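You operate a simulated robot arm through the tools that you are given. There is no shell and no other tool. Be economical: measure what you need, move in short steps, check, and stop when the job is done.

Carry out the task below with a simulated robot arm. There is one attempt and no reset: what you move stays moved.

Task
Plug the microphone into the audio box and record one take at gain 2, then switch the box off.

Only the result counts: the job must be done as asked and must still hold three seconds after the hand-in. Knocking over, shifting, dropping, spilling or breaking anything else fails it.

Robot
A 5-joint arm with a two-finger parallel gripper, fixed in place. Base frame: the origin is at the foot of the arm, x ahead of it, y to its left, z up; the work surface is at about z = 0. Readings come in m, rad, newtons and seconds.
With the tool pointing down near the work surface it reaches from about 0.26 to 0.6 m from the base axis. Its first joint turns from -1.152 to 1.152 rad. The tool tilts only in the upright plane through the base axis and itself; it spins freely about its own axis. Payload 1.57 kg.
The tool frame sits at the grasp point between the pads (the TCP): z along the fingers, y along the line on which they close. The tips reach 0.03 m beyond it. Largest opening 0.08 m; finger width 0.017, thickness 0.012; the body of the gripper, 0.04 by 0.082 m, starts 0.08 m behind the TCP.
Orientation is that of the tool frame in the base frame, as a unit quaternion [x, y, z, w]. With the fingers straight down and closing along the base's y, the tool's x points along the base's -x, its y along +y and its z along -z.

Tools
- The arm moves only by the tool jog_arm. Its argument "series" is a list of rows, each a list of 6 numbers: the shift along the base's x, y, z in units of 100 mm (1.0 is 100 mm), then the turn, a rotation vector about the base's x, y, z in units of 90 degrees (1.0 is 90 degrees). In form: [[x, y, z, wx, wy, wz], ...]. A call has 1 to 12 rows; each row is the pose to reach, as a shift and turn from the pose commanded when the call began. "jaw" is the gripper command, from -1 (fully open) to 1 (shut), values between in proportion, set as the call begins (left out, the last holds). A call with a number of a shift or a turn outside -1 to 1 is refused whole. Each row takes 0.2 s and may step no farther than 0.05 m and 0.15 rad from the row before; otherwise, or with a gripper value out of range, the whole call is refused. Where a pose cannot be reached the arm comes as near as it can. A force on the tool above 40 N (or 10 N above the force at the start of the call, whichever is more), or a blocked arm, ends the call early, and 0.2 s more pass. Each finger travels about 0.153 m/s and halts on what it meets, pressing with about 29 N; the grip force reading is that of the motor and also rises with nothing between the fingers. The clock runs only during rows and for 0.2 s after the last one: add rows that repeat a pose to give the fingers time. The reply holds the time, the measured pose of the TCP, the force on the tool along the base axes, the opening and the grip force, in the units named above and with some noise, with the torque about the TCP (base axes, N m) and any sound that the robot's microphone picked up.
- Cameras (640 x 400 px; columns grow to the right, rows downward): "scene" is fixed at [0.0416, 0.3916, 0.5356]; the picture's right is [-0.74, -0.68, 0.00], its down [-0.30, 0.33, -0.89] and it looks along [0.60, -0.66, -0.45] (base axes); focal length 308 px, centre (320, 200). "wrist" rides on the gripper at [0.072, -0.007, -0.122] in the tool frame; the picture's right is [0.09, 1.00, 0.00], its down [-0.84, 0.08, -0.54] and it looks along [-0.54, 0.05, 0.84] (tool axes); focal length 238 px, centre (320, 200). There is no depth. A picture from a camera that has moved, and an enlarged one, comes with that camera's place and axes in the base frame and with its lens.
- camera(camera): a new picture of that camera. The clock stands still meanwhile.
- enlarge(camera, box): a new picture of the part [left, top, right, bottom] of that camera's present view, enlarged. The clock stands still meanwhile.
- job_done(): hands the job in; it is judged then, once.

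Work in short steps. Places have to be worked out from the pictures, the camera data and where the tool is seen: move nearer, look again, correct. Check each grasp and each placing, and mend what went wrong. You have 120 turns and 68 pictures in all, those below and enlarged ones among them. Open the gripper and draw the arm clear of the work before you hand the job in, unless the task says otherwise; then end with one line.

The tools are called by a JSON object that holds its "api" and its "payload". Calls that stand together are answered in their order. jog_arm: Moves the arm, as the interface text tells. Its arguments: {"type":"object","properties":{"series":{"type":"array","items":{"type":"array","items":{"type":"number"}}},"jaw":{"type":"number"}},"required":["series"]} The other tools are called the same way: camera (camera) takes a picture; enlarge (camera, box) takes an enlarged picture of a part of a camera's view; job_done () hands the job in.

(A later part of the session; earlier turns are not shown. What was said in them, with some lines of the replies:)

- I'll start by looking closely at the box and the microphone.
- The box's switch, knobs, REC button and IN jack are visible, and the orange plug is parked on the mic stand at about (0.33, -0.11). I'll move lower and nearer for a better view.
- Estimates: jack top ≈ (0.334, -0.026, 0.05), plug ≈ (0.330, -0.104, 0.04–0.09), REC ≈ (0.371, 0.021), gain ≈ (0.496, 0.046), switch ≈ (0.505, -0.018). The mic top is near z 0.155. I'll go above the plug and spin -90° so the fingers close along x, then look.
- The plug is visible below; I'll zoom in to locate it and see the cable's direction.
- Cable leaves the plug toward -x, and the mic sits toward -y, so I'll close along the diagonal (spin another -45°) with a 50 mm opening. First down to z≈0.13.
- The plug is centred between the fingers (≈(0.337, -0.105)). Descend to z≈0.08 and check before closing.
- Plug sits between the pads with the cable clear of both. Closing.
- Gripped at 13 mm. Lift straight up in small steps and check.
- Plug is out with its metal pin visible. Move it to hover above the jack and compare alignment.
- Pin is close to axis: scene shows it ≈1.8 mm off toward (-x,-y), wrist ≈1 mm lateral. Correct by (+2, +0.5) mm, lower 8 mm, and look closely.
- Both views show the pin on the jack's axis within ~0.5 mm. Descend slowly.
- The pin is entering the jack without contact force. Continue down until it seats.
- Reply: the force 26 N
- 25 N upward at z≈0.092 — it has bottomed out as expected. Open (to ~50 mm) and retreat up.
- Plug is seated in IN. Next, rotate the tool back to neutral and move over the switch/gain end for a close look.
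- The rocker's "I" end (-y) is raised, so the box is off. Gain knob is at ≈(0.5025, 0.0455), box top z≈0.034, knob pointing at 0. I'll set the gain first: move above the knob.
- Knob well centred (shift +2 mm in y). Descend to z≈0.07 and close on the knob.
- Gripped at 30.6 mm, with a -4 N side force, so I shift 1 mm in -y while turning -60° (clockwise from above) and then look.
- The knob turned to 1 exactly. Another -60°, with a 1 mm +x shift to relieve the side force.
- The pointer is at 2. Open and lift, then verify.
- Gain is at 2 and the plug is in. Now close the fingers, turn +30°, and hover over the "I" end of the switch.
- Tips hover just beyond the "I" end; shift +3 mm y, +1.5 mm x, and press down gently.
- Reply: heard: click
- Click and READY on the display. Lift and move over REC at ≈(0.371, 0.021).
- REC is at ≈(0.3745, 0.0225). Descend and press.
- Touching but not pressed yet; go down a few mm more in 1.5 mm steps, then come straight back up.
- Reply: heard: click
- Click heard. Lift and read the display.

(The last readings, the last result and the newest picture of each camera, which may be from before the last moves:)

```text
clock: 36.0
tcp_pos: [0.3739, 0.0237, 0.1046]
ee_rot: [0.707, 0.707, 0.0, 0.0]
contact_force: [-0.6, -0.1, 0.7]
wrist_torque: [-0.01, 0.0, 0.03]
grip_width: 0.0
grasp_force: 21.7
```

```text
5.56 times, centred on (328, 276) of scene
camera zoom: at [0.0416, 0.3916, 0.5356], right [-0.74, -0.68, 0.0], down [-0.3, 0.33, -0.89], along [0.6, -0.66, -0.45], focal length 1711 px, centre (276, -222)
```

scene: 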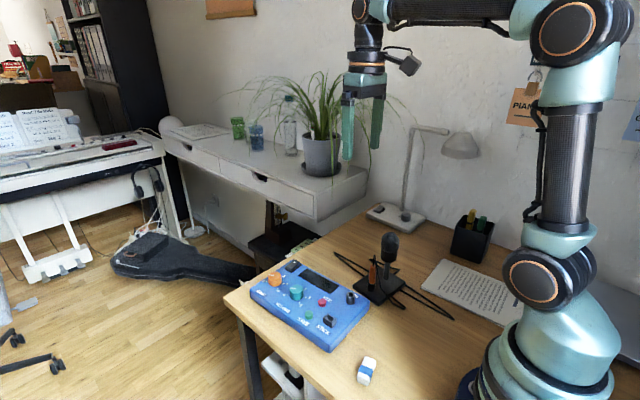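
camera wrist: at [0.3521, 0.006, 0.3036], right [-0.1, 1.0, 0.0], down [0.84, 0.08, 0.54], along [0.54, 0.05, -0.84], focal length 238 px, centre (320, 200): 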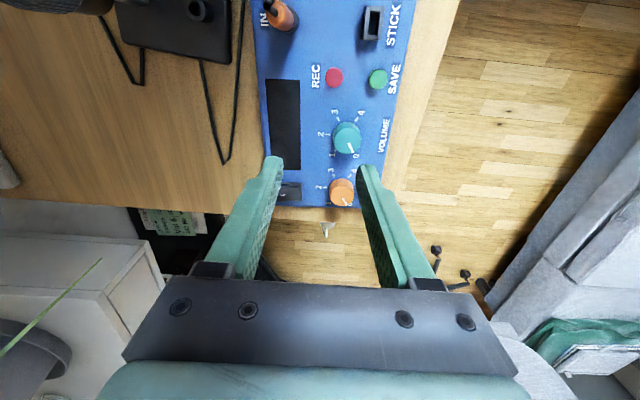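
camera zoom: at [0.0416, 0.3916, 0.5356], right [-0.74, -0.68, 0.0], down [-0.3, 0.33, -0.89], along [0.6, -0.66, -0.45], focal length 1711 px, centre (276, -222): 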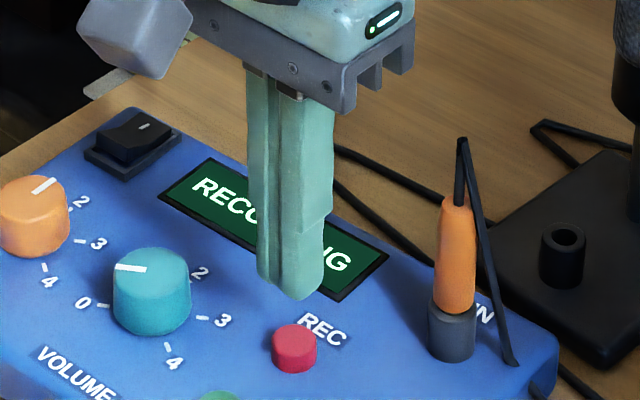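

Display says RECORDING. Wait ~2.5 s to see whether the take ends by itself.

{"api": "jog_arm", "payload": {"series": [[0, 0, 0.1, 0, 0, 0], [0, 0, 0.1, 0, 0, 0], [0, 0, 0.1, 0, 0, 0], [0, 0, 0.1, 0, 0, 0], [0, 0, 0.1, 0, 0, 0], [0, 0, 0.1, 0, 0, 0], [0, 0, 0.1, 0, 0, 0], [0, 0, 0.1, 0, 0, 0], [0, 0, 0.1, 0, 0, 0], [0, 0, 0.1, 0, 0, 0], [0, 0, 0.1, 0, 0, 0], [0, 0, 0.1, 0, 0, 0]]}}

{"api": "enlarge", "payload": {"camera": "scene", "box": [280, 240, 376, 312]}}

```text
clock: 38.6
tcp_pos: [0.3742, 0.0236, 0.1146]
ee_rot: [0.708, 0.707, 0.0, 0.0]
contact_force: [0.4, -0.8, -0.4]
wrist_torque: [0.0, -0.01, 0.0]
grip_width: 0.0
grasp_force: 21.9
```

```text
5.56 times, centred on (328, 276) of scene
camera zoom: at [0.0416, 0.3916, 0.5356], right [-0.74, -0.68, 0.0], down [-0.3, 0.33, -0.89], along [0.6, -0.66, -0.45], focal length 1711 px, centre (276, -222)
```

zoom: 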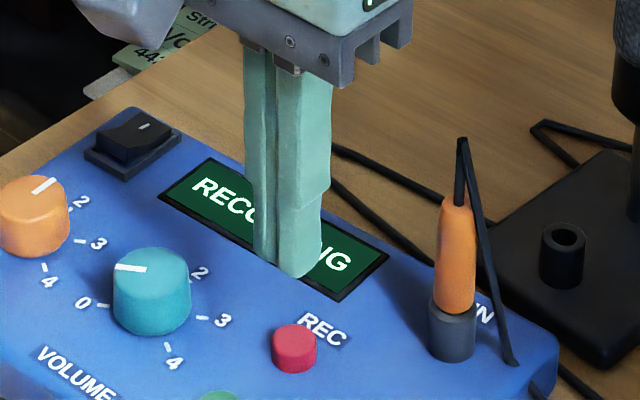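

Still recording; wait a further ~5 s before deciding.

{"api": "jog_arm", "payload": {"series": [[0, 0, 0, 0, 0, 0], [0, 0, 0, 0, 0, 0], [0, 0, 0, 0, 0, 0], [0, 0, 0, 0, 0, 0], [0, 0, 0, 0, 0, 0], [0, 0, 0, 0, 0, 0], [0, 0, 0, 0, 0, 0], [0, 0, 0, 0, 0, 0], [0, 0, 0, 0, 0, 0], [0, 0, 0, 0, 0, 0], [0, 0, 0, 0, 0, 0], [0, 0, 0, 0, 0, 0]]}}

{"api": "jog_arm", "payload": {"series": [[0, 0, 0, 0, 0, 0], [0, 0, 0, 0, 0, 0], [0, 0, 0, 0, 0, 0], [0, 0, 0, 0, 0, 0], [0, 0, 0, 0, 0, 0], [0, 0, 0, 0, 0, 0], [0, 0, 0, 0, 0, 0], [0, 0, 0, 0, 0, 0], [0, 0, 0, 0, 0, 0], [0, 0, 0, 0, 0, 0], [0, 0, 0, 0, 0, 0], [0, 0, 0, 0, 0, 0]]}}

{"api": "enlarge", "payload": {"camera": "scene", "box": [280, 240, 376, 312]}}

```text
clock: 41.2
tcp_pos: [0.374, 0.0226, 0.1142]
ee_rot: [0.708, 0.706, 0.0, -0.001]
contact_force: [0.0, 0.2, 0.5]
wrist_torque: [0.03, 0.0, -0.01]
grip_width: 0.0
grasp_force: 21.3
```

```text
clock: 43.8
tcp_pos: [0.375, 0.0244, 0.1163]
ee_rot: [0.707, 0.707, 0.0, 0.001]
contact_force: [0.4, -1.0, 0.4]
wrist_torque: [0.02, -0.01, 0.01]
grip_width: 0.0
grasp_force: 21.5
```

```text
5.56 times, centred on (328, 276) of scene
camera zoom: at [0.0416, 0.3916, 0.5356], right [-0.74, -0.68, 0.0], down [-0.3, 0.33, -0.89], along [0.6, -0.66, -0.45], focal length 1711 px, centre (276, -222)
```

zoom: 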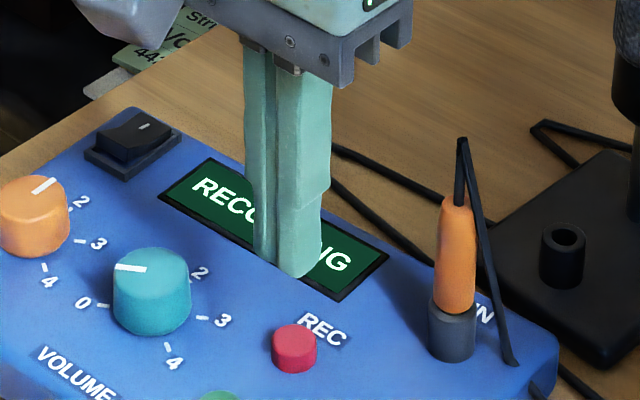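

After 8 s still recording; wait another 5 s to rule out a 10 s take.

{"api": "jog_arm", "payload": {"series": [[0, 0, 0, 0, 0, 0], [0, 0, 0, 0, 0, 0], [0, 0, 0, 0, 0, 0], [0, 0, 0, 0, 0, 0], [0, 0, 0, 0, 0, 0], [0, 0, 0, 0, 0, 0], [0, 0, 0, 0, 0, 0], [0, 0, 0, 0, 0, 0], [0, 0, 0, 0, 0, 0], [0, 0, 0, 0, 0, 0], [0, 0, 0, 0, 0, 0], [0, 0, 0, 0, 0, 0]]}}

{"api": "jog_arm", "payload": {"series": [[0, 0, 0, 0, 0, 0], [0, 0, 0, 0, 0, 0], [0, 0, 0, 0, 0, 0], [0, 0, 0, 0, 0, 0], [0, 0, 0, 0, 0, 0], [0, 0, 0, 0, 0, 0], [0, 0, 0, 0, 0, 0], [0, 0, 0, 0, 0, 0], [0, 0, 0, 0, 0, 0], [0, 0, 0, 0, 0, 0], [0, 0, 0, 0, 0, 0], [0, 0, 0, 0, 0, 0]]}}

{"api": "enlarge", "payload": {"camera": "scene", "box": [280, 240, 376, 312]}}

```text
clock: 46.4
tcp_pos: [0.375, 0.0235, 0.1146]
ee_rot: [0.708, 0.706, 0.0, 0.0]
contact_force: [0.1, 0.7, -0.4]
wrist_torque: [0.01, -0.02, -0.01]
grip_width: 0.0001
grasp_force: 21.1
```

```text
clock: 49.0
tcp_pos: [0.3741, 0.0235, 0.1143]
ee_rot: [0.707, 0.707, 0.0, 0.0]
contact_force: [-0.9, -0.2, 0.5]
wrist_torque: [-0.03, 0.0, -0.01]
grip_width: 0.0002
grasp_force: 21.4
```

```text
5.56 times, centred on (328, 276) of scene
camera zoom: at [0.0416, 0.3916, 0.5356], right [-0.74, -0.68, 0.0], down [-0.3, 0.33, -0.89], along [0.6, -0.66, -0.45], focal length 1711 px, centre (276, -222)
```

zoom: 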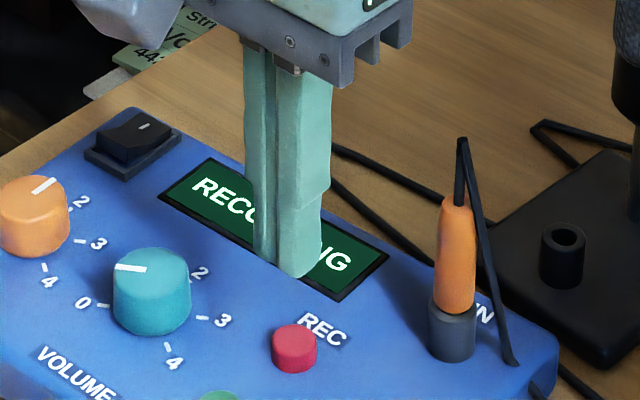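

REC evidently toggles. Press it once more to end the take, then lift.

{"api": "jog_arm", "payload": {"series": [[0, 0, -0.2, 0, 0, 0], [0, 0, -0.38, 0, 0, 0], [0, 0, -0.42, 0, 0, 0], [0, 0, -0.44, 0, 0, 0], [0, 0, -0.455, 0, 0, 0]]}}

{"api": "jog_arm", "payload": {"series": [[0, 0, 0.1, 0, 0, 0], [0, 0, 0.4, 0, 0, 0], [0, 0, 0.7, 0, 0, 0]]}}

{"api": "enlarge", "payload": {"camera": "scene", "box": [250, 230, 410, 350]}}

```text
clock: 50.2
tcp_pos: [0.3741, 0.023, 0.0674]
ee_rot: [0.708, 0.706, 0.0, 0.0]
contact_force: [-5.9, -5.2, 20.1]
wrist_torque: [-0.18, 0.25, 0.03]
grip_width: 0.0
grasp_force: 21.2
heard: click
```

```text
clock: 51.0
tcp_pos: [0.3729, 0.0218, 0.1392]
ee_rot: [0.707, 0.707, 0.0, 0.0]
contact_force: [-1.2, -0.3, 0.3]
wrist_torque: [-0.02, -0.02, 0.0]
grip_width: 0.0001
grasp_force: 21.3
```

```text
3.33 times, centred on (330, 290) of scene
camera zoom: at [0.0416, 0.3916, 0.5356], right [-0.74, -0.68, 0.0], down [-0.3, 0.33, -0.89], along [0.6, -0.66, -0.45], focal length 1026 px, centre (287, -100)
```

zoom: 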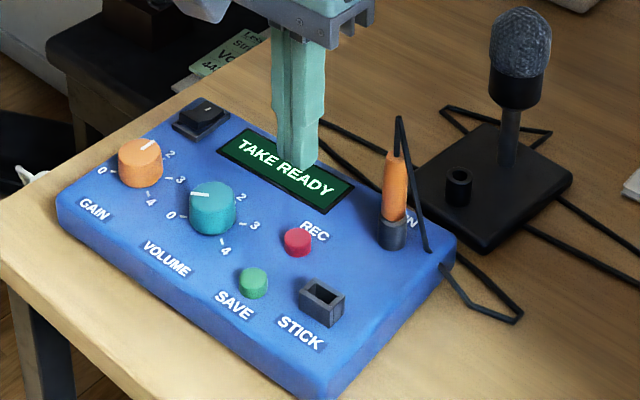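

"TAKE READY" — the take is held. Before powering off I want to know whether it needs saving; look at the blue/white object and STICK port more closely.

{"api": "enlarge", "payload": {"camera": "scene", "box": [330, 300, 426, 396]}}

{"api": "camera", "payload": {"camera": "scene"}}

```text
4.17 times, centred on (378, 348) of scene
camera zoom: at [0.0416, 0.3916, 0.5356], right [-0.74, -0.68, 0.0], down [-0.3, 0.33, -0.89], along [0.6, -0.66, -0.45], focal length 1283 px, centre (78, -417)
```

zoom: 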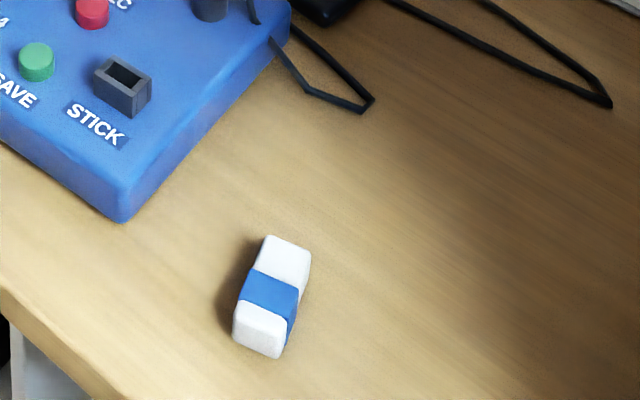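

```text
21 pictures are left
```

scene: 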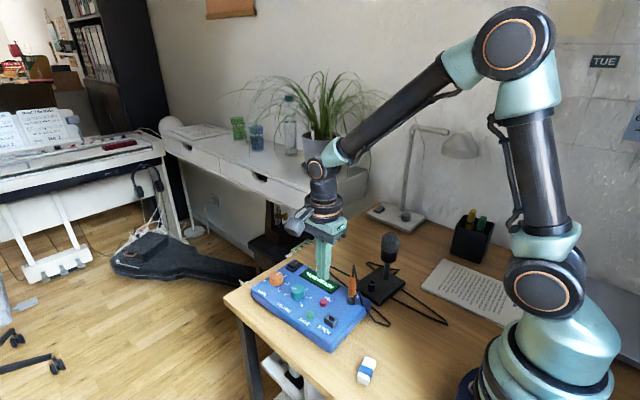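

It's an eraser, and no stick was asked for, so no saving is needed. Now go to the raised +y end of the rocker, at about y = -0.008 (mirroring the press that worked).

{"api": "jog_arm", "payload": {"series": [[0.35, -0.08, 0, 0, 0, 0], [0.7, -0.16, 0, 0, 0, 0], [1.0, -0.22, 0, 0, 0, 0]]}}

{"api": "jog_arm", "payload": {"series": [[0.2, -0.04, 0, 0, 0, 0], [0.385, -0.09, -0.2, 0, 0, 0], [0.385, -0.09, -0.4, 0, 0, 0], [0.385, -0.09, -0.4, 0, 0, 0]]}}

{"api": "enlarge", "payload": {"camera": "wrist", "box": [240, 100, 400, 220]}}

{"api": "enlarge", "payload": {"camera": "scene", "box": [250, 225, 346, 297]}}

```text
clock: 51.8
tcp_pos: [0.4728, -0.0001, 0.1392]
ee_rot: [0.707, 0.707, 0.0, 0.0]
contact_force: [0.4, -0.2, -0.7]
wrist_torque: [-0.01, 0.0, -0.04]
grip_width: 0.0
grasp_force: 21.0
```

```text
clock: 52.8
tcp_pos: [0.5115, -0.0084, 0.0972]
ee_rot: [0.707, 0.707, 0.0, 0.0]
contact_force: [0.2, -0.4, 0.3]
wrist_torque: [0.03, -0.03, -0.02]
grip_width: 0.0001
grasp_force: 21.0
```

```text
3.33 times, centred on (320, 160) of wrist
camera zoom: at [0.5063, 0.0641, 0.2175], right [1.0, 0.09, 0.0], down [0.08, -0.84, 0.54], along [0.05, -0.54, -0.84], focal length 794 px, centre (320, 333)
```

zoom: 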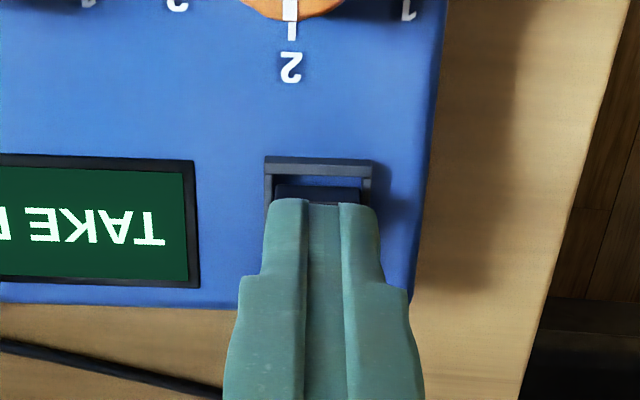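

```text
5.56 times, centred on (298, 261) of scene
camera zoom: at [0.0416, 0.3916, 0.5356], right [-0.74, -0.68, 0.0], down [-0.3, 0.33, -0.89], along [0.6, -0.66, -0.45], focal length 1711 px, centre (442, -139)
```

zoom: 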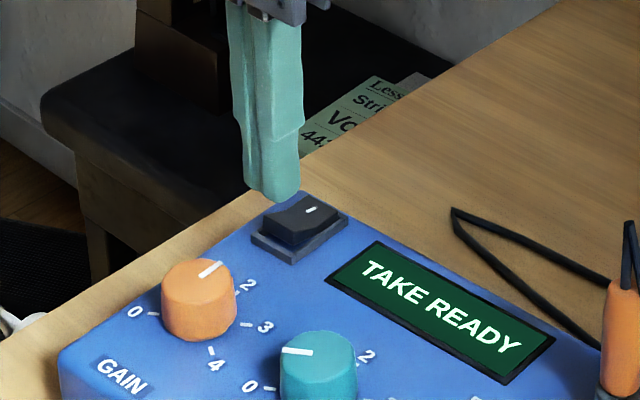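

Tips sit above the raised +y end (edge at y≈-0.005). Press down.

{"api": "jog_arm", "payload": {"series": [[0.005, 0, -0.1, 0, 0, 0], [0.005, 0, -0.14, 0, 0, 0], [0.005, 0, -0.17, 0, 0, 0], [0.005, 0, -0.2, 0, 0, 0], [0.005, 0, -0.23, 0, 0, 0], [0.005, 0, -0.24, 0, 0, 0]]}}

{"api": "enlarge", "payload": {"camera": "scene", "box": [250, 225, 346, 297]}}

```text
clock: 54.2
tcp_pos: [0.5122, -0.0072, 0.0737]
ee_rot: [0.707, 0.707, 0.0, 0.0]
contact_force: [-0.3, 0.0, 0.7]
wrist_torque: [0.01, -0.02, 0.01]
grip_width: 0.0
grasp_force: 21.1
heard: click
```

```text
5.56 times, centred on (298, 261) of scene
camera zoom: at [0.0416, 0.3916, 0.5356], right [-0.74, -0.68, 0.0], down [-0.3, 0.33, -0.89], along [0.6, -0.66, -0.45], focal length 1711 px, centre (442, -139)
```

zoom: 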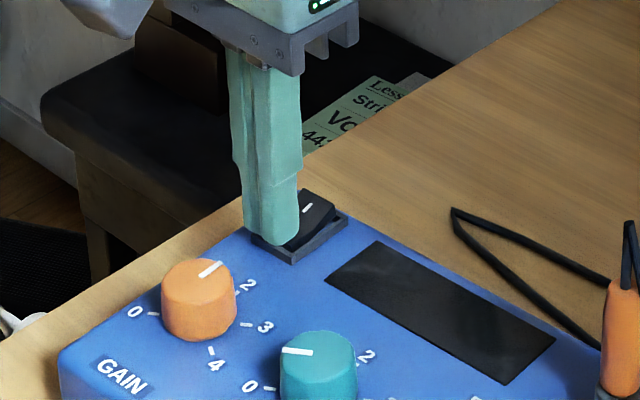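

Click and the display is dark: the box is off. Raise the arm, then open the gripper up high.

{"api": "jog_arm", "payload": {"series": [[0, 0, 0.3, 0, 0, 0], [0, 0, 0.6, 0, 0, 0], [0, 0, 1.0, 0, 0, 0]]}}

{"api": "jog_arm", "payload": {"series": [[-0.2, 0, 0.4, 0, 0, 0], [-0.5, 0, 0.8, 0, 0, 0], [-0.5, 0, 0.8, 0, 0, 0], [-0.5, 0, 0.8, 0, 0, 0]], "jaw": -1}}

{"api": "enlarge", "payload": {"camera": "scene", "box": [230, 220, 470, 370]}}

```text
clock: 55.0
tcp_pos: [0.5122, -0.0082, 0.1734]
ee_rot: [0.708, 0.707, 0.0, 0.0]
contact_force: [0.1, 0.5, -1.0]
wrist_torque: [0.01, 0.03, 0.0]
grip_width: 0.0002
grasp_force: 21.8
```

```text
clock: 56.0
tcp_pos: [0.4618, -0.0076, 0.2551]
ee_rot: [0.707, 0.707, -0.001, 0.0]
contact_force: [0.3, 0.1, -0.2]
wrist_torque: [-0.04, -0.02, 0.0]
grip_width: 0.0799
grasp_force: 0.1
```

```text
2.67 times, centred on (350, 295) of scene
camera zoom: at [0.0416, 0.3916, 0.5356], right [-0.74, -0.68, 0.0], down [-0.3, 0.33, -0.89], along [0.6, -0.66, -0.45], focal length 821 px, centre (240, -53)
```

zoom: 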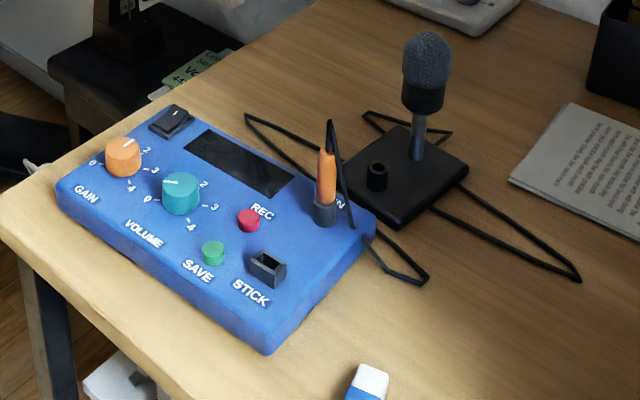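

Everything holds: the plug is in IN, gain is at 2, the display is dark, the rocker is at off, and the arm is clear. Handing in.

{"api": "job_done", "payload": {}}

```text
The job is handed in.
```

The microphone is plugged into IN, one take was recorded at gain 2 (the display showed TAKE READY), and the box is switched off. I did not press SAVE: it wasn't asked for, there was no stick on the desk, and I couldn't confirm the box keeps an unsaved take after power-off. The box also moved about 1–3 mm during the work.
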